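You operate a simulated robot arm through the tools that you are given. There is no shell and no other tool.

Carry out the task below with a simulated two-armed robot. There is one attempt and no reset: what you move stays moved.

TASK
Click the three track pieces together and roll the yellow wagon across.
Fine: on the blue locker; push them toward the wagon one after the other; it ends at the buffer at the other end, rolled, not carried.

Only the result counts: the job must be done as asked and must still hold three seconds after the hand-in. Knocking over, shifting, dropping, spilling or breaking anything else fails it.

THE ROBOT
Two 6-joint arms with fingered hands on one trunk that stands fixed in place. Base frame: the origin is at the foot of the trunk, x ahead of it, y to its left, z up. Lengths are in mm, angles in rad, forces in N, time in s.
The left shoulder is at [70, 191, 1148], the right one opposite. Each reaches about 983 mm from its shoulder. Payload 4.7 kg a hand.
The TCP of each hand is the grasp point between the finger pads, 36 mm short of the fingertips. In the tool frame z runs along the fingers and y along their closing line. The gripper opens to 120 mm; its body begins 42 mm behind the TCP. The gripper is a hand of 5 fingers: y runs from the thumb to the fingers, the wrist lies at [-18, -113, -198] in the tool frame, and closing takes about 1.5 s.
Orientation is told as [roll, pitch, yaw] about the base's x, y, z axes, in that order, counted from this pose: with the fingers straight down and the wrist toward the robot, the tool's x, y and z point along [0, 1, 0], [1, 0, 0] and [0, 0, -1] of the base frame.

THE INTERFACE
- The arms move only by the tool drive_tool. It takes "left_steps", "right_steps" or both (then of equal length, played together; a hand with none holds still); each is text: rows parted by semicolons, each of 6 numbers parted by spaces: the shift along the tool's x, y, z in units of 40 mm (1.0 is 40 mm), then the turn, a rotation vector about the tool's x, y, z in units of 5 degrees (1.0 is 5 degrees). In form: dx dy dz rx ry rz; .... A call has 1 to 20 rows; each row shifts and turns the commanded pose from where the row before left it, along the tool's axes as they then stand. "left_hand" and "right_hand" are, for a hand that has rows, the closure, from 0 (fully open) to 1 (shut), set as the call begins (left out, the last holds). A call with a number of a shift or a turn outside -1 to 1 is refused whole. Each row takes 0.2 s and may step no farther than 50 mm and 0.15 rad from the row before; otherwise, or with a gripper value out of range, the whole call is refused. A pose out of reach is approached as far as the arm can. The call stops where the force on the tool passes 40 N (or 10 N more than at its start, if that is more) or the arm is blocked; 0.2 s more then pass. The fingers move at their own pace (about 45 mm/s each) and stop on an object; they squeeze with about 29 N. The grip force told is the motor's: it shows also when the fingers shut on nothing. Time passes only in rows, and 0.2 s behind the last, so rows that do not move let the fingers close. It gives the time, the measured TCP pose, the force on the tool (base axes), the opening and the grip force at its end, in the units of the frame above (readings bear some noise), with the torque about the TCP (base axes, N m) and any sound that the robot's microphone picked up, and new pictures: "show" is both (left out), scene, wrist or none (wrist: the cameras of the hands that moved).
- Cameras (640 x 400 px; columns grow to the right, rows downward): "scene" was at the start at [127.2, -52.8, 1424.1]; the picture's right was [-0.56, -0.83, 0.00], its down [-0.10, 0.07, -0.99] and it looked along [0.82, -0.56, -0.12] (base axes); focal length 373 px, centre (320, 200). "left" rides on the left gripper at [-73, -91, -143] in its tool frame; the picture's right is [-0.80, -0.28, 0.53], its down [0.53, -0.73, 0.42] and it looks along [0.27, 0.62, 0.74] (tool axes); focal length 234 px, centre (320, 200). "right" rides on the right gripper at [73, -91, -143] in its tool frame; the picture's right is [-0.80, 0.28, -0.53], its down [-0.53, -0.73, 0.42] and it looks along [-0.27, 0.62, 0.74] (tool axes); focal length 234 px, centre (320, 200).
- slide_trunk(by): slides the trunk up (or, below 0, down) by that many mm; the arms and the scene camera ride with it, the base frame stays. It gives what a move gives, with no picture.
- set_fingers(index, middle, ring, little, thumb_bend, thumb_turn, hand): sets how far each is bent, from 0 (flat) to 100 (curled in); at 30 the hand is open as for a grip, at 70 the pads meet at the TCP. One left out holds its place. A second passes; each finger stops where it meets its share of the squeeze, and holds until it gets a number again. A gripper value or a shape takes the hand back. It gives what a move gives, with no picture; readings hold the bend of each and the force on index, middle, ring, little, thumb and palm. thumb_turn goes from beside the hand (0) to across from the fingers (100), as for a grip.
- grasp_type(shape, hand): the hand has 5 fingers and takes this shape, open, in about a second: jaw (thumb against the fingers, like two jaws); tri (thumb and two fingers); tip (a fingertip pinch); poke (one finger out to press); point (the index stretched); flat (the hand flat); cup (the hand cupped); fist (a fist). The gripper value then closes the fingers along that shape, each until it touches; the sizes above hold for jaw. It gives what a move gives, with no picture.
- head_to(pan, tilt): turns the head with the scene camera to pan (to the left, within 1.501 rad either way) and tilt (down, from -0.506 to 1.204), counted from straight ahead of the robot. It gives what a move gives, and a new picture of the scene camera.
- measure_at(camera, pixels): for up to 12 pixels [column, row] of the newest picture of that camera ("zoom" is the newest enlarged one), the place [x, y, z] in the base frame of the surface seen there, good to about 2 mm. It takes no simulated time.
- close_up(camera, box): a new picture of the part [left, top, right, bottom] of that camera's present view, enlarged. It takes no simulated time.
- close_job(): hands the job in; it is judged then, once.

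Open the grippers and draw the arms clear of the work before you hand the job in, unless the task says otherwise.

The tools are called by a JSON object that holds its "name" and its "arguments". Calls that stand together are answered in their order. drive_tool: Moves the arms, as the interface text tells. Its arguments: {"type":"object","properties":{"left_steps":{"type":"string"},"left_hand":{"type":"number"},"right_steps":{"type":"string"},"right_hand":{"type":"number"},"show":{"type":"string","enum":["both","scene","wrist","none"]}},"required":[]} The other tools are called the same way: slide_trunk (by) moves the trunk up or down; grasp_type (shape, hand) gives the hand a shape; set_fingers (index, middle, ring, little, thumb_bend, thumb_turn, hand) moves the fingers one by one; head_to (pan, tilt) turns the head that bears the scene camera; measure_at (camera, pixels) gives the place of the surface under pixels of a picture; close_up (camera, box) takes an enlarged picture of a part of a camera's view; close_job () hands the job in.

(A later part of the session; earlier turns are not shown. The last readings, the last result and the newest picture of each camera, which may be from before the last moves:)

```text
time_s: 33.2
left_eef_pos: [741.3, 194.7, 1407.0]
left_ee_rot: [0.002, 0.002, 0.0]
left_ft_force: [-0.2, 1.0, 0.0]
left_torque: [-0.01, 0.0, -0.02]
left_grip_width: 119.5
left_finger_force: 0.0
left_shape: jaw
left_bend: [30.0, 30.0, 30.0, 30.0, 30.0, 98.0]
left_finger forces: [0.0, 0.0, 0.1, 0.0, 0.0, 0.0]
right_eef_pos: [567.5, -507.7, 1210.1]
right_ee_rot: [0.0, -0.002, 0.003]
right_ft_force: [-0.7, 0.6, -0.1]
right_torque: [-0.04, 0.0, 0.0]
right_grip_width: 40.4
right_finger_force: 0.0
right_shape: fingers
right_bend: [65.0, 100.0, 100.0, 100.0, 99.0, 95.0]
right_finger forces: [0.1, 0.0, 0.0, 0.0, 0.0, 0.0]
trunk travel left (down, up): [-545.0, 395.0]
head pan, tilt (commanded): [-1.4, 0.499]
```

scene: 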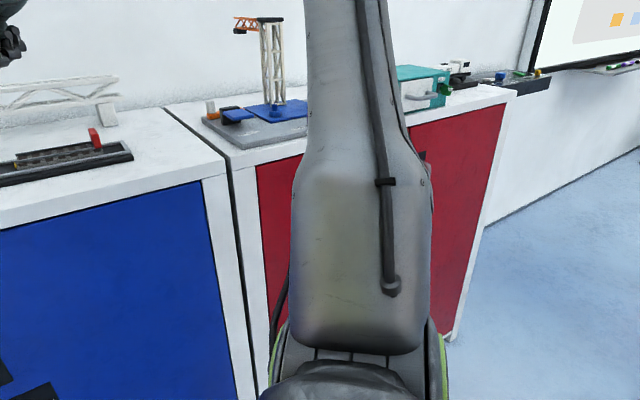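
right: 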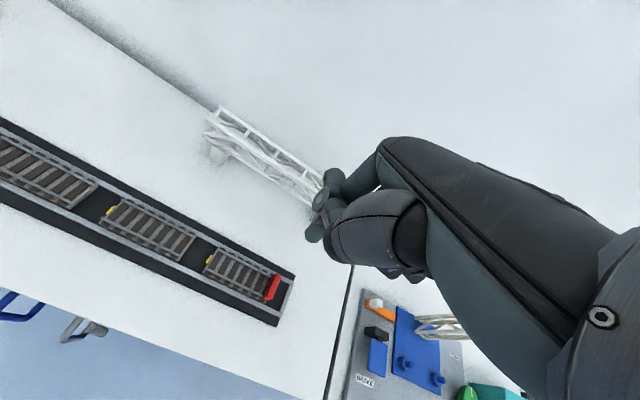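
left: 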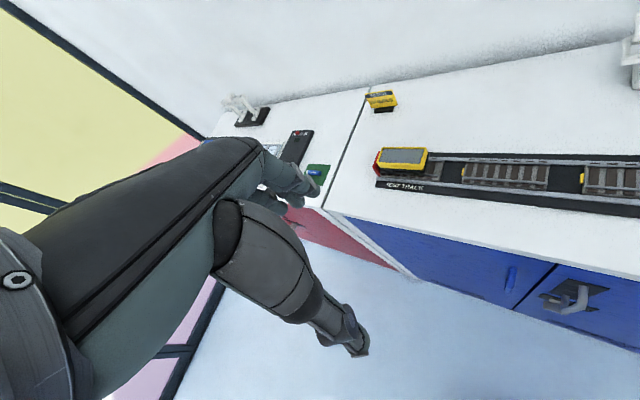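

The shoulder joint at the bottom of the picture has its green rings fore and aft, so the upper arm swings sideways there. I compare with the left arm's posture, which is reached much farther out.

{"name": "head_to", "arguments": {"pan": 0.9, "tilt": -0.2}}

```text
time_s: 35.3
left_eef_pos: [740.9, 194.4, 1406.6]
left_ee_rot: [0.001, 0.001, -0.002]
left_ft_force: [0.7, 0.3, 0.2]
left_torque: [0.02, 0.03, -0.01]
left_grip_width: 119.7
left_finger_force: 0.0
left_shape: jaw
left_bend: [30.0, 30.0, 30.0, 30.0, 30.0, 98.0]
left_finger forces: [0.1, 0.0, 0.0, 0.0, 0.0, 0.0]
right_eef_pos: [568.3, -507.0, 1210.4]
right_ee_rot: [0.0, -0.002, 0.005]
right_ft_force: [-0.4, -0.7, -0.2]
right_torque: [0.0, 0.0, -0.02]
right_grip_width: 40.2
right_finger_force: 0.1
right_shape: fingers
right_bend: [65.0, 100.0, 100.0, 100.0, 99.0, 95.0]
right_finger forces: [0.0, 0.1, 0.0, 0.0, 0.1, 0.0]
trunk travel left (down, up): [-545.0, 395.0]
head pan, tilt (commanded): [0.901, -0.201]
```

scene: 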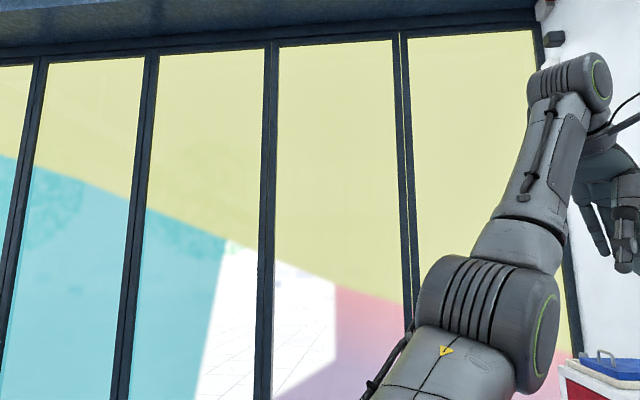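

The left arm is elbow-low with its forearm rising, unlike the right. I measure points on it to learn the arm's geometry and limits.

{"name": "measure_at", "arguments": {"camera": "scene", "pixels": [[440, 370], [400, 385], [480, 380], [545, 330], [540, 365], [480, 290], [515, 240], [540, 160], [560, 110], [570, 75], [600, 85], [430, 335]]}}

{"name": "head_to", "arguments": {"pan": 1.2, "tilt": 0.4}}

```text
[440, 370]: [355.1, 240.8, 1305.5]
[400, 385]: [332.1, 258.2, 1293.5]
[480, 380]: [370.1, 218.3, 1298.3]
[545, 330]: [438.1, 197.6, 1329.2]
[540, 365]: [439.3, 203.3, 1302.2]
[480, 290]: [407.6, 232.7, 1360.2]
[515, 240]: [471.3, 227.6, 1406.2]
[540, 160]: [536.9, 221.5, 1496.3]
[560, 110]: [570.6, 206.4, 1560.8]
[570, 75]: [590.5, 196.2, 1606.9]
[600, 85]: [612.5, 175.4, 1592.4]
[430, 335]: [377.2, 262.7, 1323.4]
```

```text
time_s: 36.3
left_eef_pos: [740.3, 195.0, 1407.1]
left_ee_rot: [0.0, 0.001, -0.001]
left_ft_force: [0.8, 0.0, 0.5]
left_torque: [-0.01, 0.01, 0.02]
left_grip_width: 120.0
left_finger_force: 0.0
left_shape: jaw
left_bend: [30.0, 30.0, 30.0, 30.0, 30.0, 98.0]
left_finger forces: [0.1, 0.0, 0.0, 0.0, 0.0, 0.1]
right_eef_pos: [568.9, -508.3, 1209.9]
right_ee_rot: [0.0, -0.002, 0.002]
right_ft_force: [-0.1, 0.9, -0.8]
right_torque: [0.0, 0.03, -0.02]
right_grip_width: 40.4
right_finger_force: 0.0
right_shape: fingers
right_bend: [65.0, 100.0, 100.0, 100.0, 99.0, 95.0]
right_finger forces: [0.0, 0.0, 0.0, 0.1, 0.0, 0.0]
trunk travel left (down, up): [-545.0, 395.0]
head pan, tilt (commanded): [1.201, 0.4]
```

scene: 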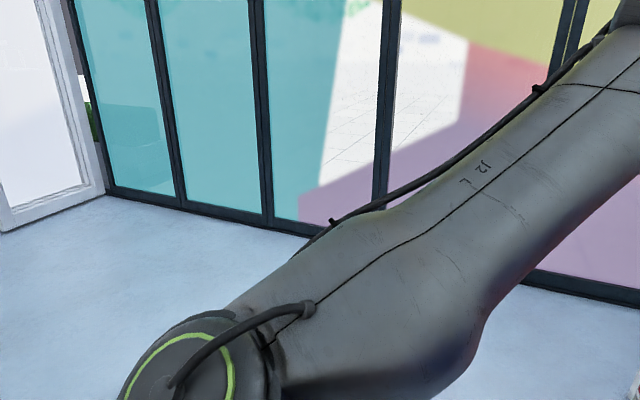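

The left arm's posture suggests tilted shoulder bases. I explore what is free for the right arm at yaw 0: raise 40 mm, then move purely inboard (+y) in small rows.

{"name": "drive_tool", "arguments": {"right_steps": "0 0 -0.5 0 0 0; 0 0 -0.5 0 0 0; 0.5 0 0 0 0 0; 0.5 0 0 0 0 0; 0.5 0 0 0 0 0; 0.5 0 0 0 0 0; 0.5 0 0 0 0 0; 0 0 0 0 0 0", "show": "none"}}

```text
time_s: 38.1
left_eef_pos: [740.4, 195.8, 1407.0]
left_ee_rot: [0.003, 0.002, 0.002]
left_ft_force: [0.3, -0.4, 0.1]
left_torque: [-0.01, 0.02, 0.01]
left_grip_width: 119.7
left_finger_force: 0.1
left_shape: jaw
left_bend: [30.0, 30.0, 30.0, 30.0, 30.0, 98.0]
left_finger forces: [0.0, 0.1, 0.1, 0.1, 0.1, 0.1]
right_eef_pos: [516.9, -446.2, 1222.5]
right_ee_rot: [0.002, -0.005, 0.004]
right_ft_force: [0.0, 0.0, -0.4]
right_torque: [0.0, 0.03, -0.01]
right_grip_width: 40.4
right_finger_force: 0.1
right_shape: fingers
right_bend: [65.0, 100.0, 100.0, 100.0, 99.0, 95.0]
right_finger forces: [0.1, 0.0, 0.0, 0.0, 0.0, 0.0]
right hand out of reach, approached as far as the arm can: row 1, 2, 3, 4, 5, 6, 7
trunk travel left (down, up): [-545.0, 395.0]
head pan, tilt (commanded): [1.201, 0.4]
```

Even small inboard or upward moves slide back along one surface, so I look straight down at the right shoulder to see how its joints are arranged.

{"name": "head_to", "arguments": {"pan": -1.45, "tilt": 1.1}}

{"name": "head_to", "arguments": {"pan": -1.3, "tilt": -0.1}}

```text
time_s: 40.5
left_eef_pos: [741.1, 194.7, 1406.8]
left_ee_rot: [0.002, 0.003, 0.001]
left_ft_force: [-0.6, -0.4, -0.2]
left_torque: [-0.01, 0.0, 0.03]
left_grip_width: 119.9
left_finger_force: 0.1
left_shape: jaw
left_bend: [30.0, 30.0, 30.0, 30.0, 30.0, 98.0]
left_finger forces: [0.0, 0.0, 0.0, 0.0, 0.0, 0.0]
right_eef_pos: [517.9, -446.3, 1222.1]
right_ee_rot: [0.001, -0.004, 0.003]
right_ft_force: [0.5, -0.5, 0.6]
right_torque: [0.0, -0.02, -0.01]
right_grip_width: 40.3
right_finger_force: 0.1
right_shape: fingers
right_bend: [65.0, 100.0, 100.0, 100.0, 99.0, 95.0]
right_finger forces: [0.0, 0.0, 0.0, 0.1, 0.0, 0.0]
trunk travel left (down, up): [-545.0, 395.0]
head pan, tilt (commanded): [-1.45, 1.1]
```

scene: 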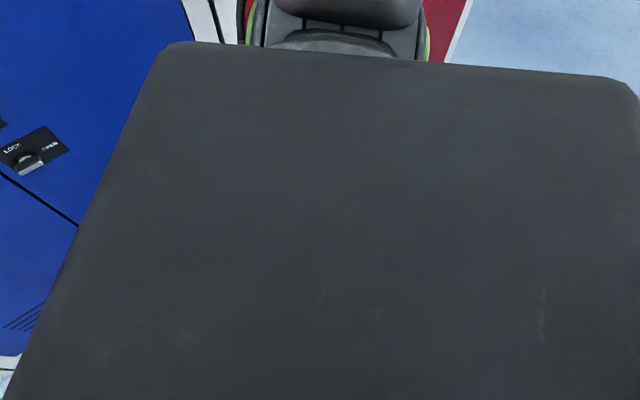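

```text
time_s: 41.9
left_eef_pos: [739.7, 196.0, 1407.0]
left_ee_rot: [0.0, 0.002, 0.001]
left_ft_force: [-0.9, 0.3, 0.2]
left_torque: [-0.03, 0.02, -0.03]
left_grip_width: 119.8
left_finger_force: 0.1
left_shape: jaw
left_bend: [30.0, 30.0, 30.0, 30.0, 30.0, 98.0]
left_finger forces: [0.1, 0.0, 0.0, 0.0, 0.1, 0.1]
right_eef_pos: [516.2, -446.2, 1221.2]
right_ee_rot: [0.002, -0.003, 0.003]
right_ft_force: [0.4, -0.7, -0.1]
right_torque: [0.01, -0.02, 0.01]
right_grip_width: 40.3
right_finger_force: 0.1
right_shape: fingers
right_bend: [65.0, 100.0, 100.0, 100.0, 99.0, 95.0]
right_finger forces: [0.0, 0.1, 0.0, 0.1, 0.0, 0.0]
trunk travel left (down, up): [-545.0, 395.0]
head pan, tilt (commanded): [-1.3, -0.099]
```

scene: 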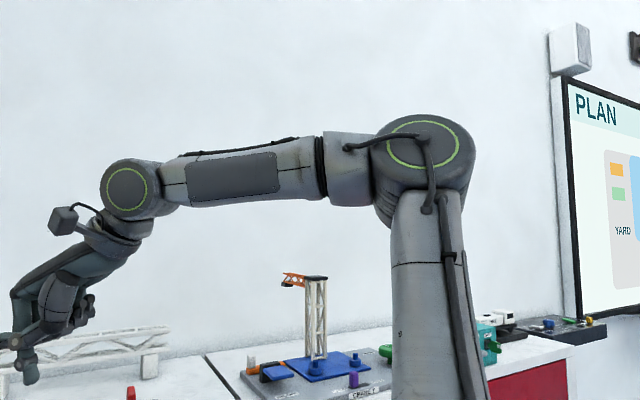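

The right shoulder's cylinder has green rings fore and aft. I check the left shoulder the same way for comparison.

{"name": "head_to", "arguments": {"pan": 1.45, "tilt": 0.75}}

{"name": "head_to", "arguments": {"pan": -1.45, "tilt": 0.75}}

```text
time_s: 44.3
left_eef_pos: [740.8, 195.6, 1407.4]
left_ee_rot: [-0.001, 0.001, 0.001]
left_ft_force: [0.6, 0.3, -0.5]
left_torque: [0.02, -0.01, 0.01]
left_grip_width: 119.6
left_finger_force: 0.1
left_shape: jaw
left_bend: [30.0, 30.0, 30.0, 30.0, 30.0, 98.0]
left_finger forces: [0.1, 0.1, 0.0, 0.1, 0.0, 0.0]
right_eef_pos: [517.7, -445.3, 1222.5]
right_ee_rot: [0.002, -0.004, 0.004]
right_ft_force: [-0.9, 0.0, 0.0]
right_torque: [-0.02, 0.02, 0.01]
right_grip_width: 40.3
right_finger_force: 0.1
right_shape: fingers
right_bend: [65.0, 100.0, 100.0, 100.0, 99.0, 95.0]
right_finger forces: [0.0, 0.1, 0.0, 0.0, 0.0, 0.0]
trunk travel left (down, up): [-545.0, 395.0]
head pan, tilt (commanded): [1.45, 0.75]
```

scene: 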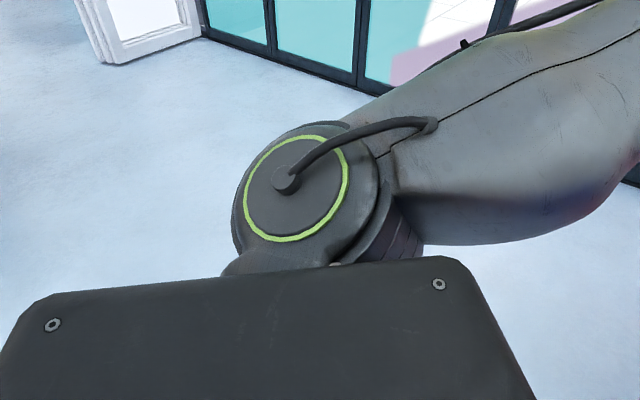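

```text
time_s: 46.9
left_eef_pos: [740.4, 196.2, 1406.3]
left_ee_rot: [-0.001, 0.001, 0.0]
left_ft_force: [-0.7, 0.3, -0.6]
left_torque: [0.03, 0.0, 0.0]
left_grip_width: 119.6
left_finger_force: 0.0
left_shape: jaw
left_bend: [30.0, 30.0, 30.0, 30.0, 30.0, 98.0]
left_finger forces: [0.0, 0.0, 0.1, 0.0, 0.0, 0.0]
right_eef_pos: [516.6, -445.9, 1221.6]
right_ee_rot: [0.002, -0.003, 0.004]
right_ft_force: [-0.1, -0.4, 1.2]
right_torque: [0.01, -0.02, 0.0]
right_grip_width: 40.4
right_finger_force: 0.1
right_shape: fingers
right_bend: [65.0, 100.0, 100.0, 100.0, 99.0, 95.0]
right_finger forces: [0.0, 0.0, 0.0, 0.0, 0.0, 0.1]
trunk travel left (down, up): [-545.0, 395.0]
head pan, tilt (commanded): [-1.45, 0.75]
```

scene: 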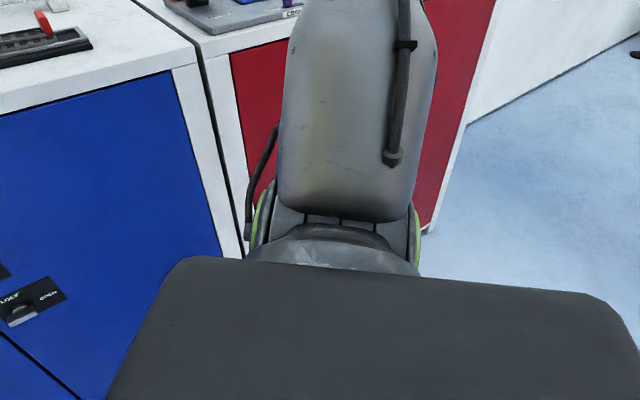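

I measure the right elbow and wrist positions at this pose (elbow ring near (424,145) in that view) to compare with the earlier ones.

{"name": "head_to", "arguments": {"pan": -1.3, "tilt": -0.1}}

{"name": "measure_at", "arguments": {"camera": "scene", "pixels": [[400, 145], [450, 150], [410, 130], [440, 125], [415, 160], [445, 160], [127, 187], [115, 187], [138, 187], [127, 175], [127, 200], [405, 250]]}}

{"name": "measure_at", "arguments": {"camera": "scene", "pixels": [[300, 170], [180, 180], [230, 175], [350, 160], [435, 300], [430, 390], [420, 330], [400, 390], [470, 390], [385, 165], [460, 170], [425, 205]]}}

```text
time_s: 48.0
left_eef_pos: [740.2, 196.8, 1407.4]
left_ee_rot: [0.0, 0.001, 0.0]
left_ft_force: [0.1, 1.0, 0.1]
left_torque: [-0.03, -0.03, 0.0]
left_grip_width: 119.9
left_finger_force: 0.1
left_shape: jaw
left_bend: [30.0, 30.0, 30.0, 30.0, 30.0, 98.0]
left_finger forces: [0.0, 0.1, 0.0, 0.1, 0.0, 0.0]
right_eef_pos: [516.8, -446.1, 1221.0]
right_ee_rot: [0.002, -0.002, 0.003]
right_ft_force: [0.0, 0.1, -0.3]
right_torque: [0.06, -0.02, 0.0]
right_grip_width: 40.5
right_finger_force: 0.1
right_shape: fingers
right_bend: [65.0, 100.0, 100.0, 100.0, 99.0, 95.0]
right_finger forces: [0.0, 0.0, 0.0, 0.0, 0.0, 0.0]
trunk travel left (down, up): [-545.0, 395.0]
head pan, tilt (commanded): [-1.3, -0.099]
```

scene: 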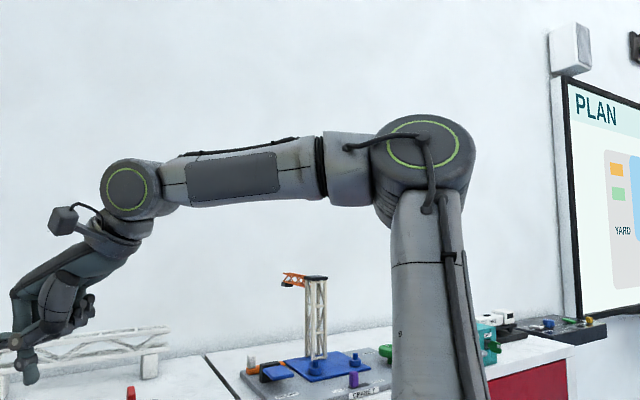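

```text
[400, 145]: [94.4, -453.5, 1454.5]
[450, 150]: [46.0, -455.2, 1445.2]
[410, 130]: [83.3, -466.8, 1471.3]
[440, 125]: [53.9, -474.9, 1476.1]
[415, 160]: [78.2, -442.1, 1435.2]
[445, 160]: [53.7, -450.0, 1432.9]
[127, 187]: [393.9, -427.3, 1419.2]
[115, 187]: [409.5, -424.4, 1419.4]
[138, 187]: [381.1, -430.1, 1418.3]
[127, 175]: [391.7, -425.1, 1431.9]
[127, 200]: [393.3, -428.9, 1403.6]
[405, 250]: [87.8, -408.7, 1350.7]
```

```text
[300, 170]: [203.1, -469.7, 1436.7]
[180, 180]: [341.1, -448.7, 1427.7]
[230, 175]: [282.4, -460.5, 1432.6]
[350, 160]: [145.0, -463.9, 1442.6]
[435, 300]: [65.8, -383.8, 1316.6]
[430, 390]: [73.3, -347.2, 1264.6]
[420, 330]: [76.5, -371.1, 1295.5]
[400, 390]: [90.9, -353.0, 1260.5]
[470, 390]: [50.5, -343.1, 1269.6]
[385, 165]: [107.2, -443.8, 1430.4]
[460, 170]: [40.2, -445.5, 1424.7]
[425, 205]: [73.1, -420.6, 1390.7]
```

Nothing single stands out, so I test tilting: fingers tipped forward 30° at this spot, then a forward-inboard move.

{"name": "drive_tool", "arguments": {"right_steps": "0 0 0 -1 0 0; 0 0 0 -1 0 0; 0 0 0 -1 0 0; 0 0 0 -1 0 0; 0 0 0 -1 0 0; 0 0 0 -1 0 0; 0 0 0 0 0 0", "show": "none"}}

```text
time_s: 49.6
left_eef_pos: [740.4, 195.4, 1406.8]
left_ee_rot: [0.002, 0.002, 0.0]
left_ft_force: [-0.5, -0.9, 0.4]
left_torque: [0.03, 0.0, -0.02]
left_grip_width: 119.6
left_finger_force: 0.0
left_shape: jaw
left_bend: [30.0, 30.0, 30.0, 30.0, 30.0, 98.0]
left_finger forces: [0.1, 0.0, 0.0, 0.1, 0.1, 0.0]
right_eef_pos: [524.1, -421.1, 1223.8]
right_ee_rot: [0.002, -0.528, 0.0]
right_ft_force: [-0.4, -0.1, 0.3]
right_torque: [0.05, 0.03, 0.03]
right_grip_width: 40.5
right_finger_force: 0.0
right_shape: fingers
right_bend: [65.0, 100.0, 100.0, 100.0, 99.0, 95.0]
right_finger forces: [0.0, 0.1, 0.1, 0.0, 0.0, 0.0]
right hand out of reach, approached as far as the arm can: row 6
trunk travel left (down, up): [-545.0, 395.0]
head pan, tilt (commanded): [-1.3, -0.099]
```

The tilt was taken (pitch −0.53) with a small sideways shift. I now try a forward-inboard move in this orientation.

{"name": "drive_tool", "arguments": {"right_steps": "0.4 0.433 0.25 0 0 0; 0.4 0.433 0.25 0 0 0; 0.4 0.433 0.25 0 0 0; 0.4 0.433 0.25 0 0 0; 0 0 0 0 0 0", "show": "scene"}}

```text
time_s: 50.8
left_eef_pos: [741.7, 195.7, 1406.1]
left_ee_rot: [-0.001, 0.003, 0.0]
left_ft_force: [0.8, -0.6, -0.5]
left_torque: [0.01, 0.01, -0.02]
left_grip_width: 119.8
left_finger_force: 0.1
left_shape: jaw
left_bend: [30.0, 30.0, 30.0, 30.0, 30.0, 98.0]
left_finger forces: [0.0, 0.0, 0.0, 0.1, 0.0, 0.1]
right_eef_pos: [571.6, -389.9, 1219.3]
right_ee_rot: [0.001, -0.525, 0.003]
right_ft_force: [-0.1, -0.6, 0.2]
right_torque: [-0.01, -0.03, 0.0]
right_grip_width: 40.4
right_finger_force: 0.1
right_shape: fingers
right_bend: [65.0, 100.0, 100.0, 100.0, 99.0, 95.0]
right_finger forces: [0.1, 0.1, 0.1, 0.0, 0.1, 0.0]
right hand out of reach, approached as far as the arm can: row 3, 4
trunk travel left (down, up): [-545.0, 395.0]
head pan, tilt (commanded): [-1.3, -0.099]
```

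scene: 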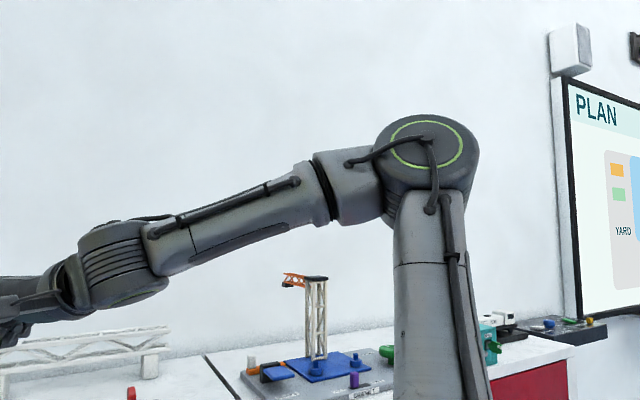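

I need the true shoulder geometry: first the left shoulder ring (near (300,185) in that view), measured precisely.

{"name": "head_to", "arguments": {"pan": 1.45, "tilt": 0.75}}

{"name": "measure_at", "arguments": {"camera": "scene", "pixels": [[290, 210], [265, 190], [320, 160], [330, 200], [280, 225], [300, 150], [420, 160], [500, 130], [560, 170], [600, 100], [420, 230], [60, 330]]}}

{"name": "close_up", "arguments": {"camera": "scene", "box": [180, 60, 500, 300]}}

```text
time_s: 53.3
left_eef_pos: [740.4, 194.5, 1407.7]
left_ee_rot: [0.0, 0.001, 0.0]
left_ft_force: [0.4, 0.0, 0.6]
left_torque: [-0.01, -0.01, 0.01]
left_grip_width: 119.6
left_finger_force: 0.0
left_shape: jaw
left_bend: [30.0, 30.0, 30.0, 30.0, 30.0, 98.0]
left_finger forces: [0.0, 0.0, 0.1, 0.0, 0.0, 0.0]
right_eef_pos: [570.3, -388.4, 1219.8]
right_ee_rot: [0.003, -0.526, 0.003]
right_ft_force: [0.5, -0.1, 0.7]
right_torque: [0.0, 0.0, -0.04]
right_grip_width: 40.5
right_finger_force: 0.0
right_shape: fingers
right_bend: [65.0, 100.0, 100.0, 100.0, 99.0, 95.0]
right_finger forces: [0.1, 0.0, 0.0, 0.0, 0.0, 0.0]
trunk travel left (down, up): [-545.0, 395.0]
head pan, tilt (commanded): [1.45, 0.75]
```

scene: 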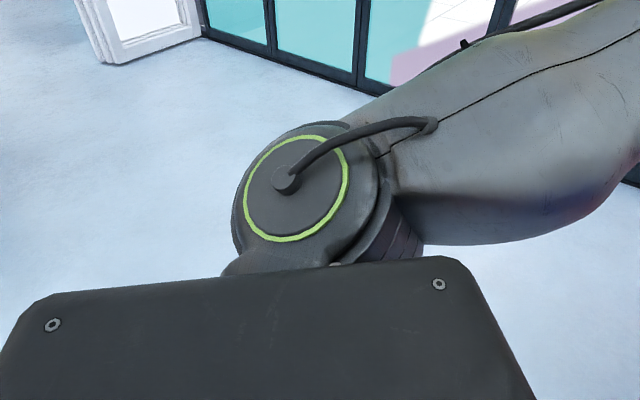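

```text
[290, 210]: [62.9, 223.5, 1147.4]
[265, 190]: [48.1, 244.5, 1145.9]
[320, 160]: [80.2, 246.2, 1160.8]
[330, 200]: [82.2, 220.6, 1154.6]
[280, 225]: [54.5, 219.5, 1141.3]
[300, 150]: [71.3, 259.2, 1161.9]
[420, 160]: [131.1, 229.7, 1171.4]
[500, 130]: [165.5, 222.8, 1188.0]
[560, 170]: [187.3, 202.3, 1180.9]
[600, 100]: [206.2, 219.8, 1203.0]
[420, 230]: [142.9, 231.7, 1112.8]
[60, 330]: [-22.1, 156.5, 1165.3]
```

```text
1.67 times, centred on (340, 180) of scene
```

zoom: 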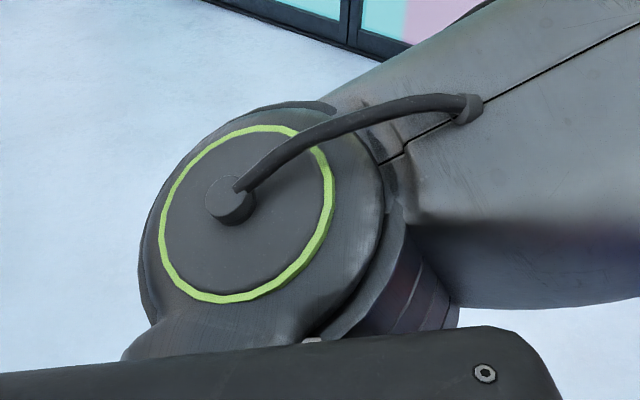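

The left shoulder's ring axis and the elbow measurements show a pitch–roll shoulder; the right arm sits in the "elbow-up" branch at a shoulder-roll limit, while the left is in the free branch. To switch, the right elbow must swing out sideways and down; I raise the trunk fully for room and undo the tilt first.

{"name": "slide_trunk", "arguments": {"by": 390}}

{"name": "drive_tool", "arguments": {"right_steps": "0 0 0 1 0 0; 0 0 0 1 0 0; 0 0 0 1 0 0; 0 0 0 1 0 0; 0 0 0 1 0 0; 0 0 0 1 0 0; 0 0 0 0 0 0", "show": "none"}}

{"name": "head_to", "arguments": {"pan": -1.1, "tilt": 0.45}}

```text
time_s: 57.0
left_eef_pos: [739.7, 194.7, 1796.5]
left_ee_rot: [0.0, 0.003, 0.0]
left_ft_force: [0.1, -0.6, -0.3]
left_torque: [0.02, 0.0, -0.04]
left_grip_width: 119.8
left_finger_force: 0.1
left_shape: jaw
left_bend: [30.0, 30.0, 30.0, 30.0, 30.0, 98.0]
left_finger forces: [0.1, 0.1, 0.1, 0.0, 0.0, 0.0]
right_eef_pos: [571.9, -389.7, 1609.9]
right_ee_rot: [0.002, -0.526, 0.004]
right_ft_force: [0.4, -0.3, -0.8]
right_torque: [-0.02, 0.0, 0.02]
right_grip_width: 40.2
right_finger_force: 0.0
right_shape: fingers
right_bend: [65.0, 100.0, 100.0, 100.0, 99.0, 95.0]
right_finger forces: [0.0, 0.0, 0.1, 0.1, 0.1, 0.1]
trunk travel left (down, up): [-935.0, 5.0]
head pan, tilt (commanded): [1.45, 0.75]
```

```text
time_s: 58.6
left_eef_pos: [740.3, 195.2, 1796.3]
left_ee_rot: [-0.001, 0.003, -0.002]
left_ft_force: [0.2, 0.3, -0.2]
left_torque: [0.03, 0.06, 0.02]
left_grip_width: 119.7
left_finger_force: 0.0
left_shape: jaw
left_bend: [30.0, 30.0, 30.0, 30.0, 30.0, 98.0]
left_finger forces: [0.0, 0.1, 0.0, 0.1, 0.0, 0.1]
right_eef_pos: [523.3, -441.5, 1590.3]
right_ee_rot: [0.003, -0.005, 0.005]
right_ft_force: [-0.3, 0.0, 0.7]
right_torque: [-0.01, 0.0, -0.02]
right_grip_width: 40.4
right_finger_force: 0.0
right_shape: fingers
right_bend: [65.0, 100.0, 100.0, 100.0, 99.0, 95.0]
right_finger forces: [0.0, 0.1, 0.0, 0.0, 0.1, 0.0]
right hand out of reach, approached as far as the arm can: row 1, 2, 3, 4, 5, 6
trunk travel left (down, up): [-935.0, 5.0]
head pan, tilt (commanded): [1.45, 0.75]
```

```text
time_s: 60.9
left_eef_pos: [741.0, 195.7, 1797.2]
left_ee_rot: [0.001, 0.002, -0.002]
left_ft_force: [-0.1, -0.5, 0.4]
left_torque: [0.02, -0.01, -0.03]
left_grip_width: 119.6
left_finger_force: 0.0
left_shape: jaw
left_bend: [30.0, 30.0, 30.0, 30.0, 30.0, 98.0]
left_finger forces: [0.1, 0.0, 0.1, 0.1, 0.1, 0.0]
right_eef_pos: [523.1, -440.4, 1590.2]
right_ee_rot: [0.003, -0.006, 0.005]
right_ft_force: [-0.7, -0.2, 0.1]
right_torque: [0.01, 0.0, -0.02]
right_grip_width: 40.4
right_finger_force: 0.2
right_shape: fingers
right_bend: [65.0, 100.0, 100.0, 100.0, 99.0, 95.0]
right_finger forces: [0.0, 0.0, 0.0, 0.1, 0.0, 0.0]
trunk travel left (down, up): [-935.0, 5.0]
head pan, tilt (commanded): [-1.1, 0.45]
```

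scene: 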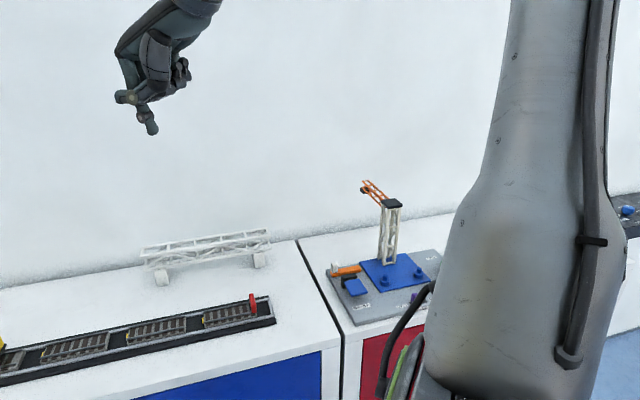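

The trunk is up, the hand is high at z 1590. I check the crane's and locker edges' heights and positions before swinging the elbow out.

{"name": "measure_at", "arguments": {"camera": "scene", "pixels": [[391, 203], [370, 188], [395, 265], [345, 340], [250, 345], [400, 320], [265, 232], [410, 365], [500, 200], [480, 380]]}}

```text
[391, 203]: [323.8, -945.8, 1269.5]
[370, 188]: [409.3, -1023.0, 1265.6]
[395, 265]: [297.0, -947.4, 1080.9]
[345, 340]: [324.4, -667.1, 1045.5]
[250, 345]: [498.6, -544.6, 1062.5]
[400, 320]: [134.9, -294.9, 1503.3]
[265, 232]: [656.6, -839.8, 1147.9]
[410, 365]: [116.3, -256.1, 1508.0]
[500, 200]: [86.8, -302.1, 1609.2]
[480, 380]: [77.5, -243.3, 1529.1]
```

Crane top is at z 1270 around (324,-946), clear of the plan. I swing the wrist outboard and down (toward about (370,-650,1640)) so the elbow moves out to the side.

{"name": "drive_tool", "arguments": {"right_steps": "-0.597 -0.125 0.4625 0 0 0; -0.597 -0.125 0.4625 0 0 0; -0.597 -0.125 0.4625 0 0 0; -0.597 -0.125 0.4625 0 0 0; -0.597 -0.125 0.4625 0 0 0; -0.597 -0.125 0.4625 0 0 0; -0.597 -0.125 0.4625 0 0 0; -0.597 -0.125 0.4625 0 0 0; 0 0 0 0 0 0", "show": "none"}}

{"name": "head_to", "arguments": {"pan": -1.3, "tilt": 0.1}}

```text
time_s: 62.9
left_eef_pos: [741.4, 197.9, 1796.8]
left_ee_rot: [0.0, 0.001, 0.003]
left_ft_force: [0.0, 1.6, -0.5]
left_torque: [0.01, 0.0, 0.01]
left_grip_width: 119.6
left_finger_force: 0.0
left_shape: jaw
left_bend: [30.0, 30.0, 30.0, 30.0, 30.0, 98.0]
left_finger forces: [0.1, 0.1, 0.0, 0.0, 0.0, 0.0]
right_eef_pos: [530.7, -564.1, 1469.6]
right_ee_rot: [0.001, -0.001, 0.004]
right_ft_force: [0.1, 0.7, -0.7]
right_torque: [0.0, -0.01, 0.0]
right_grip_width: 40.5
right_finger_force: 0.0
right_shape: fingers
right_bend: [65.0, 100.0, 100.0, 100.0, 99.0, 95.0]
right_finger forces: [0.0, 0.1, 0.1, 0.1, 0.1, 0.1]
right hand out of reach, approached as far as the arm can: row 4, 5, 6, 7, 8
trunk travel left (down, up): [-935.0, 5.0]
head pan, tilt (commanded): [-1.1, 0.45]
```

```text
time_s: 63.8
left_eef_pos: [740.3, 194.9, 1796.2]
left_ee_rot: [0.0, 0.001, 0.001]
left_ft_force: [-0.8, -0.5, -0.3]
left_torque: [-0.01, -0.01, 0.02]
left_grip_width: 119.7
left_finger_force: 0.0
left_shape: jaw
left_bend: [30.0, 30.0, 30.0, 30.0, 30.0, 98.0]
left_finger forces: [0.0, 0.0, 0.0, 0.1, 0.1, 0.0]
right_eef_pos: [530.8, -565.5, 1471.1]
right_ee_rot: [0.002, -0.001, 0.004]
right_ft_force: [-0.2, -0.4, -0.7]
right_torque: [0.03, 0.0, 0.0]
right_grip_width: 40.3
right_finger_force: 0.1
right_shape: fingers
right_bend: [65.0, 100.0, 100.0, 100.0, 99.0, 95.0]
right_finger forces: [0.1, 0.0, 0.0, 0.1, 0.0, 0.0]
trunk travel left (down, up): [-935.0, 5.0]
head pan, tilt (commanded): [-1.3, 0.099]
```

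scene: 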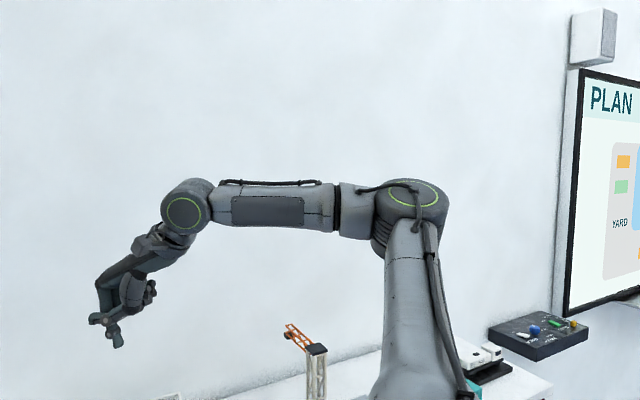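

The elbow has swung outward (ring now tilted upward at (412,192)). I measure elbow and wrist to see where the upper arm points.

{"name": "measure_at", "arguments": {"camera": "scene", "pixels": [[400, 193], [432, 197], [410, 183], [420, 203], [425, 188], [402, 202], [183, 212], [172, 212], [193, 212], [183, 202], [183, 222], [405, 260]]}}

{"name": "measure_at", "arguments": {"camera": "scene", "pixels": [[300, 205], [240, 205], [400, 330], [410, 390], [385, 390], [440, 390], [400, 290], [380, 240], [445, 230], [360, 215], [370, 190], [200, 225]]}}

```text
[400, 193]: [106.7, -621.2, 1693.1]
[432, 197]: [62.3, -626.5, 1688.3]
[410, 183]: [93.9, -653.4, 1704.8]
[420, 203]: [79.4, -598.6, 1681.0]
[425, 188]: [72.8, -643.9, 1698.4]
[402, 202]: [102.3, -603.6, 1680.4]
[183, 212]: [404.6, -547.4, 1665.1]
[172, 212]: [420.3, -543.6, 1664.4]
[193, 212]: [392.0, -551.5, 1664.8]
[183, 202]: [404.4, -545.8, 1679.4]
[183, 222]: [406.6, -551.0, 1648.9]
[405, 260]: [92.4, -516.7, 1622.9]
```

```text
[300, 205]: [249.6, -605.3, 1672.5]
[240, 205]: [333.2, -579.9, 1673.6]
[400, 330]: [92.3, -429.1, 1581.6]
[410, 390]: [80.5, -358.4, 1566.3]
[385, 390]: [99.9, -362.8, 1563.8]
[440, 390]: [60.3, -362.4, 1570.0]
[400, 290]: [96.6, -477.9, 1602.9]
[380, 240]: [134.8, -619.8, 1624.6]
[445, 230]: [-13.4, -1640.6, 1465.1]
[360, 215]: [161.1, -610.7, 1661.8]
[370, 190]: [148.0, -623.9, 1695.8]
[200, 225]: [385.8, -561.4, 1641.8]
```

The upper arm now points straight out along the shoulder axis (elbow at about (94,-647,1638)), exactly the crossover pose. I continue downward so the elbow passes to the low side.

{"name": "drive_tool", "arguments": {"right_steps": "-0.14 0.0 0.5 0 0 0; -0.14 0.0 0.5 0 0 0; -0.14 0.0 0.5 0 0 0; -0.14 0.0 0.5 0 0 0; -0.14 0.0 0.5 0 0 0; -0.14 0.05 0.5 0 0 0; -0.14 0.05 0.5 0 0 0; -0.14 0.05 0.5 0 0 0; 0 0 0 0 0 0", "show": "scene"}}

```text
time_s: 65.8
left_eef_pos: [740.3, 195.1, 1796.6]
left_ee_rot: [0.004, 0.002, 0.001]
left_ft_force: [0.2, -0.6, -1.2]
left_torque: [0.02, -0.03, 0.0]
left_grip_width: 119.7
left_finger_force: 0.1
left_shape: jaw
left_bend: [30.0, 30.0, 30.0, 30.0, 30.0, 98.0]
left_finger forces: [0.1, 0.1, 0.0, 0.1, 0.0, 0.0]
right_eef_pos: [541.4, -603.2, 1310.7]
right_ee_rot: [0.002, -0.001, 0.004]
right_ft_force: [0.7, 0.0, -0.2]
right_torque: [-0.01, 0.02, -0.02]
right_grip_width: 40.4
right_finger_force: 0.0
right_shape: fingers
right_bend: [65.0, 100.0, 100.0, 100.0, 99.0, 95.0]
right_finger forces: [0.0, 0.1, 0.1, 0.0, 0.1, 0.1]
right hand out of reach, approached as far as the arm can: row 1, 3
trunk travel left (down, up): [-935.0, 5.0]
head pan, tilt (commanded): [-1.3, 0.099]
```

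scene: 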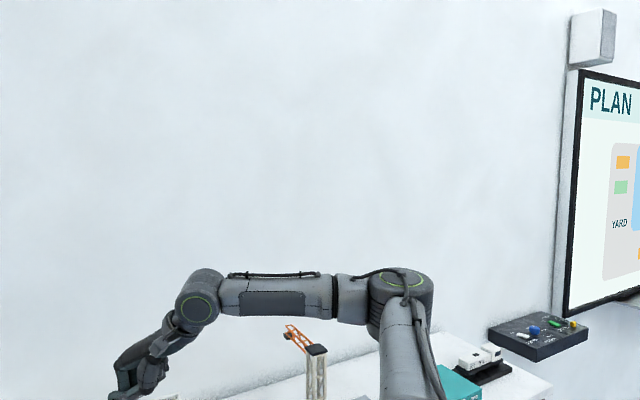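

The elbow followed downward. I measure it to confirm it is below the shoulder axis line.

{"name": "measure_at", "arguments": {"camera": "scene", "pixels": [[390, 280], [418, 282], [400, 272], [405, 288], [195, 308], [205, 312], [385, 340], [405, 390], [250, 300], [310, 300]]}}

```text
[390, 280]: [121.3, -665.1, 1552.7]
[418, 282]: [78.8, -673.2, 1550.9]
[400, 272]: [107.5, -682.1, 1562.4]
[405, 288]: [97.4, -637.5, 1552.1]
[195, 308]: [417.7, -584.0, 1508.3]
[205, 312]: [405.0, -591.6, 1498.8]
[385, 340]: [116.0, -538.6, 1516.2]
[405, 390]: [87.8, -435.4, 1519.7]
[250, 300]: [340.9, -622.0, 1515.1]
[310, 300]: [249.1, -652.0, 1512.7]
```

The upper arm is now about level and below the axis, i.e. in the other branch. I try moving forward-inboard toward the track at this height.

{"name": "drive_tool", "arguments": {"right_steps": "0.4 0.4 0 0 0 0; 0.4 0.4 0 0 0 0; 0.4 0.4 0 0 0 0; 0.4 0.4 0 0 0 0; 0.4 0.4 0 0 0 0; 0.4 0.4 0 0 0 0; 0 0 0 0 0 0", "show": "scene"}}

```text
time_s: 67.3
left_eef_pos: [740.6, 194.9, 1797.4]
left_ee_rot: [0.002, -0.001, 0.0]
left_ft_force: [0.0, 0.7, -0.5]
left_torque: [0.0, 0.03, 0.01]
left_grip_width: 119.6
left_finger_force: 0.1
left_shape: jaw
left_bend: [30.0, 30.0, 30.0, 30.0, 30.0, 98.0]
left_finger forces: [0.0, 0.0, 0.0, 0.0, 0.0, 0.1]
right_eef_pos: [637.9, -507.0, 1310.9]
right_ee_rot: [-0.001, -0.002, 0.003]
right_ft_force: [0.7, -1.1, 0.8]
right_torque: [0.01, -0.01, 0.0]
right_grip_width: 40.4
right_finger_force: 0.0
right_shape: fingers
right_bend: [65.0, 100.0, 100.0, 100.0, 99.0, 95.0]
right_finger forces: [0.1, 0.0, 0.0, 0.0, 0.0, 0.1]
trunk travel left (down, up): [-935.0, 5.0]
head pan, tilt (commanded): [-1.3, 0.099]
```

scene: 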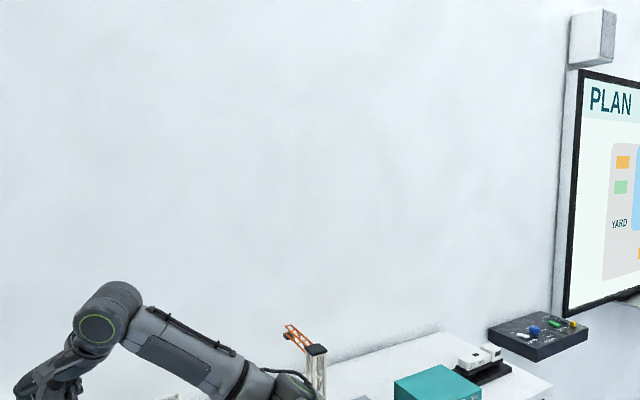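

The arm now moves freely with the elbow low. I continue over the gap between pieces 1 and 2, then turn yaw to −45° so the finger pushes with its side.

{"name": "drive_tool", "arguments": {"right_steps": "0.4 0.42 0 0 0 0; 0.4 0.42 0 0 0 0; 0.4 0.42 0 0 0 0; 0.4 0.42 0 0 0 0; 0.4 0.42 0 0 0 0; 0.4 0.42 0 0 0 0; 0 0 0 0 0 1; 0 0 0 0 0 1; 0 0 0 0 0 1; 0 0 0 0 0 1; 0 0 0 0 0 1; 0 0 0 0 0 1; 0 0 0 0 0 1; 0 0 0 0 0 1; 0 0 0 0 0 1; 0 0 0 0 0 0", "show": "none"}}

{"name": "head_to", "arguments": {"pan": -0.58, "tilt": 0.75}}

```text
time_s: 70.8
left_eef_pos: [741.7, 195.5, 1796.7]
left_ee_rot: [-0.001, 0.002, 0.0]
left_ft_force: [-0.9, -0.1, -0.7]
left_torque: [0.0, 0.03, 0.02]
left_grip_width: 119.7
left_finger_force: 0.1
left_shape: jaw
left_bend: [30.0, 30.0, 30.0, 30.0, 30.0, 98.0]
left_finger forces: [0.0, 0.0, 0.1, 0.1, 0.1, 0.0]
right_eef_pos: [760.5, -421.7, 1300.6]
right_ee_rot: [0.005, -0.001, -0.782]
right_ft_force: [0.1, -0.8, 0.7]
right_torque: [0.02, -0.01, -0.04]
right_grip_width: 40.3
right_finger_force: 0.0
right_shape: fingers
right_bend: [65.0, 100.0, 100.0, 100.0, 99.0, 95.0]
right_finger forces: [0.0, 0.0, 0.0, 0.1, 0.0, 0.0]
right hand out of reach, approached as far as the arm can: row 13, 14, 15
trunk travel left (down, up): [-935.0, 5.0]
head pan, tilt (commanded): [-1.3, 0.099]
```

```text
time_s: 71.8
left_eef_pos: [740.9, 196.0, 1796.0]
left_ee_rot: [0.0, 0.002, 0.0]
left_ft_force: [-0.1, -0.9, 0.8]
left_torque: [-0.03, -0.01, -0.03]
left_grip_width: 119.5
left_finger_force: 0.0
left_shape: jaw
left_bend: [30.0, 30.0, 30.0, 30.0, 30.0, 98.0]
left_finger forces: [0.1, 0.0, 0.0, 0.0, 0.0, 0.0]
right_eef_pos: [760.4, -422.0, 1300.2]
right_ee_rot: [0.002, -0.001, -0.78]
right_ft_force: [-0.8, 0.5, -0.2]
right_torque: [0.01, 0.01, 0.03]
right_grip_width: 40.4
right_finger_force: 0.1
right_shape: fingers
right_bend: [65.0, 100.0, 100.0, 100.0, 99.0, 95.0]
right_finger forces: [0.1, 0.1, 0.0, 0.0, 0.0, 0.0]
trunk travel left (down, up): [-935.0, 5.0]
head pan, tilt (commanded): [-0.579, 0.75]
```

scene: 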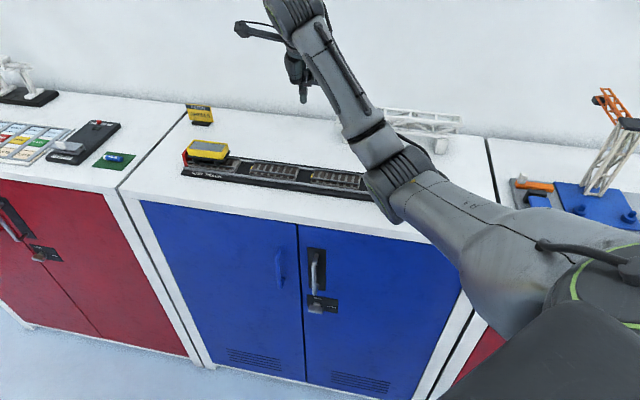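

The hand is at yaw −45° near (760,-422,1300), with the arm now low-elbowed. I lower it to z≈1180 while shifting to the gap line, then look with the wrist camera.

{"name": "drive_tool", "arguments": {"right_steps": "-0.03 -0.1 0.5 0 0 0; -0.03 -0.1 0.5 0 0 0; -0.03 -0.1 0.5 0 0 0; -0.03 -0.1 0.5 0 0 0; -0.03 -0.1 0.5 0 0 0; 0 -0.08 0.5 0 0 0; 0 0 0 0 0 0", "show": "both"}}

```text
time_s: 73.4
left_eef_pos: [740.8, 194.9, 1796.5]
left_ee_rot: [0.001, 0.001, 0.0]
left_ft_force: [-0.2, -0.6, 0.1]
left_torque: [0.02, -0.01, 0.0]
left_grip_width: 119.9
left_finger_force: 0.0
left_shape: jaw
left_bend: [30.0, 30.0, 30.0, 30.0, 30.0, 98.0]
left_finger forces: [0.1, 0.1, 0.0, 0.0, 0.1, 0.0]
right_eef_pos: [739.1, -409.7, 1180.4]
right_ee_rot: [0.004, 0.0, -0.784]
right_ft_force: [0.8, -0.2, -0.4]
right_torque: [0.0, -0.04, 0.01]
right_grip_width: 40.2
right_finger_force: 0.1
right_shape: fingers
right_bend: [65.0, 100.0, 100.0, 100.0, 99.0, 95.0]
right_finger forces: [0.0, 0.0, 0.0, 0.1, 0.0, 0.0]
trunk travel left (down, up): [-935.0, 5.0]
head pan, tilt (commanded): [-0.579, 0.75]
```

scene: 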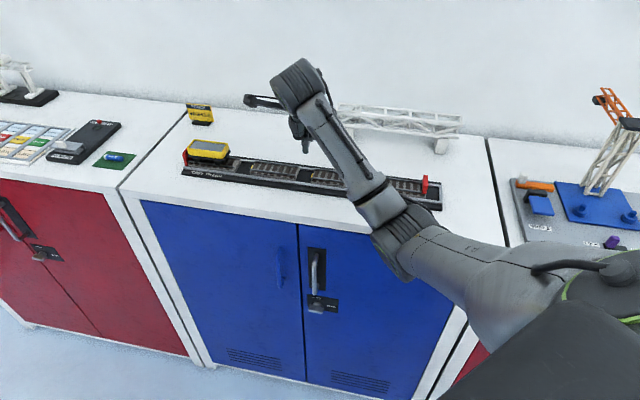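
right: 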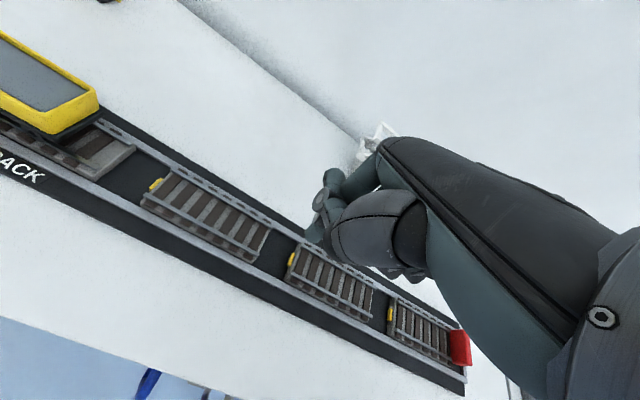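

Now at the planned point above the gap (739,-410,1180). I zoom the wrist and scene views to locate the fingertip against the gap.

{"name": "close_up", "arguments": {"camera": "right", "box": [230, 150, 430, 290]}}

{"name": "close_up", "arguments": {"camera": "scene", "box": [240, 100, 370, 200]}}

```text
2.86 times, centred on (330, 220) of right
```

zoom: 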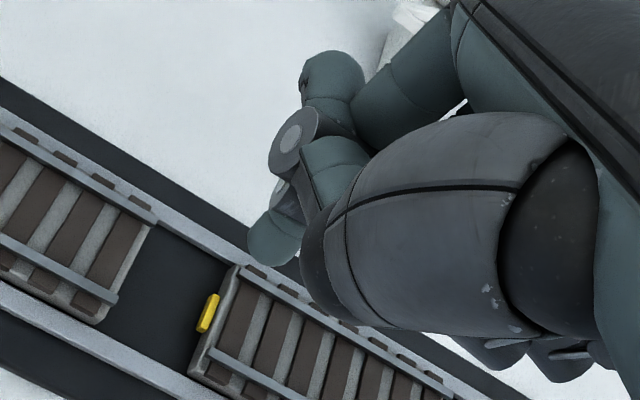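

```text
4.00 times, centred on (305, 150) of scene
```

zoom: 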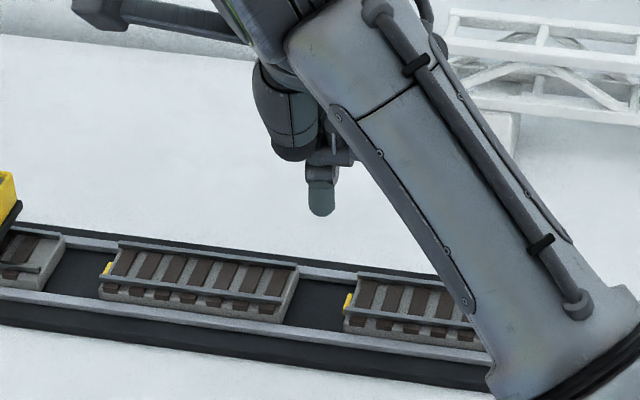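

The fingertip shows at (321,205) in the scene zoom. I measure it and the gap's edges.

{"name": "measure_at", "arguments": {"camera": "zoom", "pixels": [[320, 213], [311, 205], [333, 205], [321, 195], [284, 312], [297, 272], [346, 322], [358, 279], [325, 310], [348, 301], [108, 270], [62, 240]]}}

{"name": "measure_at", "arguments": {"camera": "right", "pixels": [[322, 240], [318, 232], [328, 236], [263, 252], [271, 228], [290, 262], [300, 254], [315, 248], [297, 282], [245, 262]]}}

```text
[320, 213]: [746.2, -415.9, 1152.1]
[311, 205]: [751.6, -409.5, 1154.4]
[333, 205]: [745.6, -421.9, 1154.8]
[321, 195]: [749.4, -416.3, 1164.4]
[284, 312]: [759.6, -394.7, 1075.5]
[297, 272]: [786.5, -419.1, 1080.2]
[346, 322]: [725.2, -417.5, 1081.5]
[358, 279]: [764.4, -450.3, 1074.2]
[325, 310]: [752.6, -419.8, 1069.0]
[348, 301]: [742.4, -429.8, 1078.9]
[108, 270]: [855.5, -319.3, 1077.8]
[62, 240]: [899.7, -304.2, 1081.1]
```

```text
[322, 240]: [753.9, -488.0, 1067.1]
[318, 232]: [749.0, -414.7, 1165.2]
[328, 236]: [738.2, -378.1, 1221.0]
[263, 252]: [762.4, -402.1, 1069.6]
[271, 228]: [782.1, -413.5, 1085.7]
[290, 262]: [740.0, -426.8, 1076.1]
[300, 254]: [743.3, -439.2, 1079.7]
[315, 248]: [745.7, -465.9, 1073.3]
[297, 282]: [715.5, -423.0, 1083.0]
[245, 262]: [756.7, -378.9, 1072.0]
```

The gap spans s≈222 (tab) to 259, and the tip (≈14 mm wide) is at s≈236.5, t≈829. I shift 4 mm along the track and lower the finger into the gap to TCP z≈1108.

{"name": "drive_tool", "arguments": {"right_steps": "0.1 0 0.3 0 0 0; 0 0 0.3 0 0 0; 0 0 0.3 0 0 0; 0 0 0.3 0 0 0; 0 0 0.3 0 0 0; 0 0 0.3 0 0 0; 0 0 0 0 0 0", "show": "both"}}

```text
time_s: 75.0
left_eef_pos: [740.8, 194.6, 1798.0]
left_ee_rot: [0.001, 0.001, -0.001]
left_ft_force: [1.1, 0.4, -0.9]
left_torque: [0.0, -0.01, -0.01]
left_grip_width: 119.6
left_finger_force: 0.0
left_shape: jaw
left_bend: [30.0, 30.0, 30.0, 30.0, 30.0, 98.0]
left_finger forces: [0.0, 0.0, 0.1, 0.0, 0.0, 0.0]
right_eef_pos: [740.0, -406.4, 1109.3]
right_ee_rot: [0.002, 0.0, -0.782]
right_ft_force: [1.2, 0.3, -0.6]
right_torque: [0.0, -0.01, -0.03]
right_grip_width: 40.4
right_finger_force: 0.1
right_shape: fingers
right_bend: [65.0, 100.0, 100.0, 100.0, 99.0, 95.0]
right_finger forces: [0.1, 0.0, 0.0, 0.0, 0.1, 0.0]
trunk travel left (down, up): [-935.0, 5.0]
head pan, tilt (commanded): [-0.579, 0.75]
```

scene: 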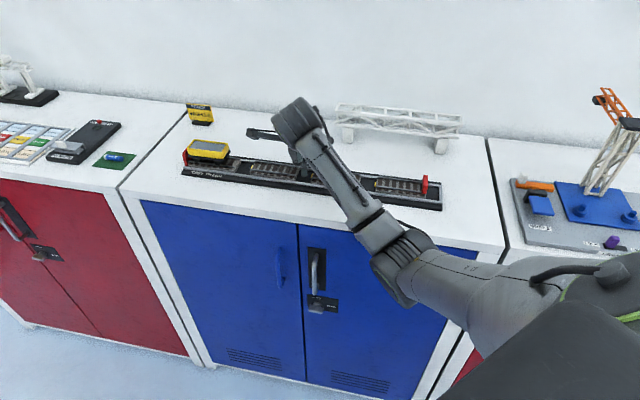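
right: 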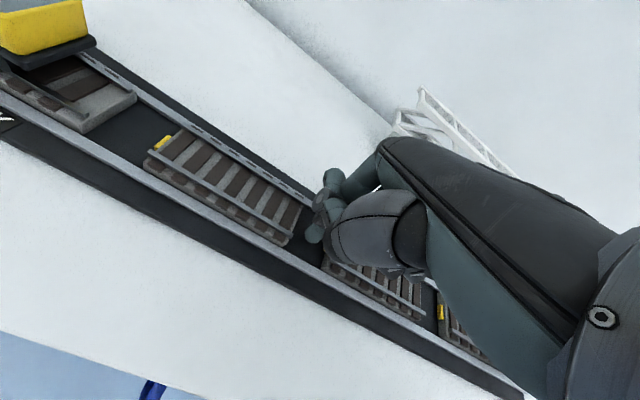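

The finger is down between pieces 1 and 2 with no contact force. I zoom to verify its placement before pushing.

{"name": "close_up", "arguments": {"camera": "right", "box": [250, 160, 370, 280]}}

{"name": "close_up", "arguments": {"camera": "scene", "box": [240, 120, 360, 200]}}

```text
3.33 times, centred on (310, 220) of right
```

zoom: 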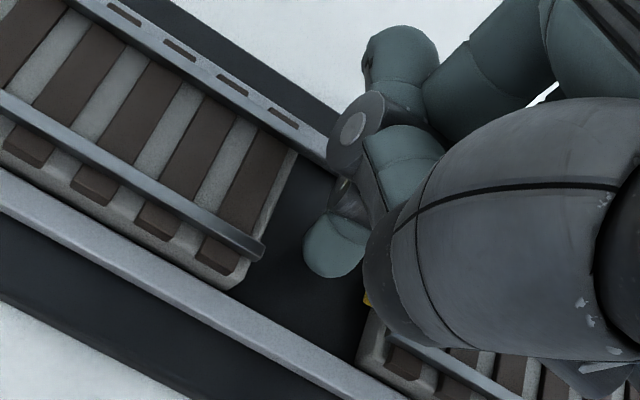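

```text
5.00 times, centred on (300, 160) of scene
```

zoom: 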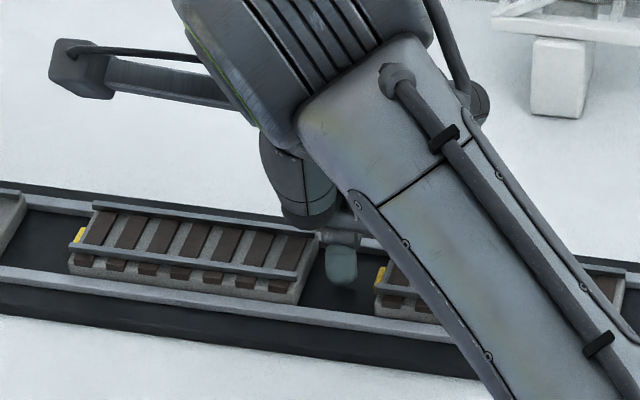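

The finger stands cleanly in the gap ahead of piece 1's end. I push along +u in small rows, watching force and sound.

{"name": "drive_tool", "arguments": {"right_steps": "0.2 0 0.05 0 0 0; 0.2 0 0 0 0 0; 0.2 0 0 0 0 0; 0.2 0 0 0 0 0; 0.2 0 0 0 0 0; 0 0 0 0 0 0", "show": "both"}}

```text
time_s: 76.4
left_eef_pos: [740.2, 194.9, 1796.0]
left_ee_rot: [0.0, 0.002, -0.001]
left_ft_force: [-0.1, 0.2, 0.3]
left_torque: [0.01, 0.0, 0.01]
left_grip_width: 119.7
left_finger_force: 0.0
left_shape: jaw
left_bend: [30.0, 30.0, 30.0, 30.0, 30.0, 98.0]
left_finger forces: [0.0, 0.0, 0.0, 0.0, 0.1, 0.0]
right_eef_pos: [768.9, -375.8, 1107.0]
right_ee_rot: [0.002, -0.003, -0.782]
right_ft_force: [0.0, -0.1, -1.0]
right_torque: [0.02, 0.0, 0.04]
right_grip_width: 40.5
right_finger_force: 0.0
right_shape: fingers
right_bend: [65.0, 100.0, 100.0, 100.0, 99.0, 95.0]
right_finger forces: [0.0, 0.1, 0.0, 0.0, 0.0, 0.0]
trunk travel left (down, up): [-935.0, 5.0]
head pan, tilt (commanded): [-0.579, 0.75]
```

scene: 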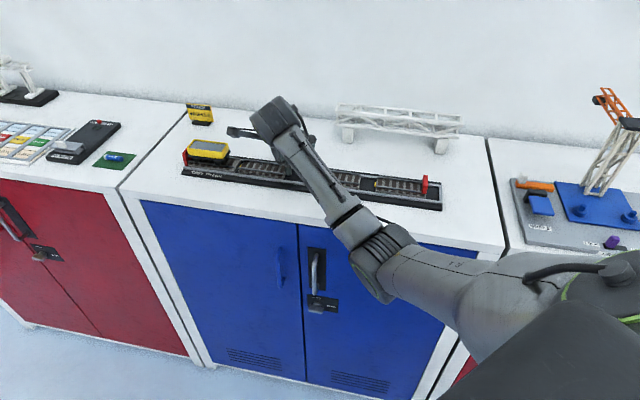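
right: 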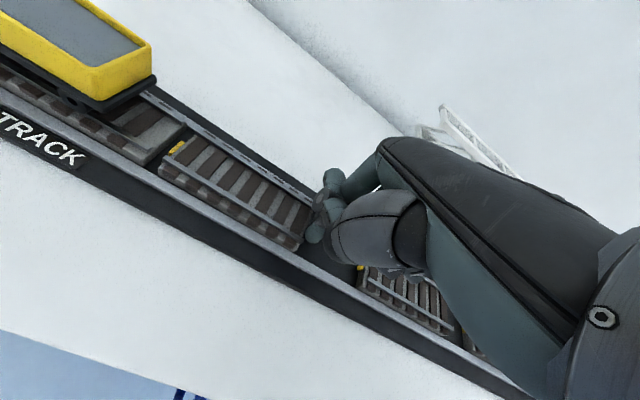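

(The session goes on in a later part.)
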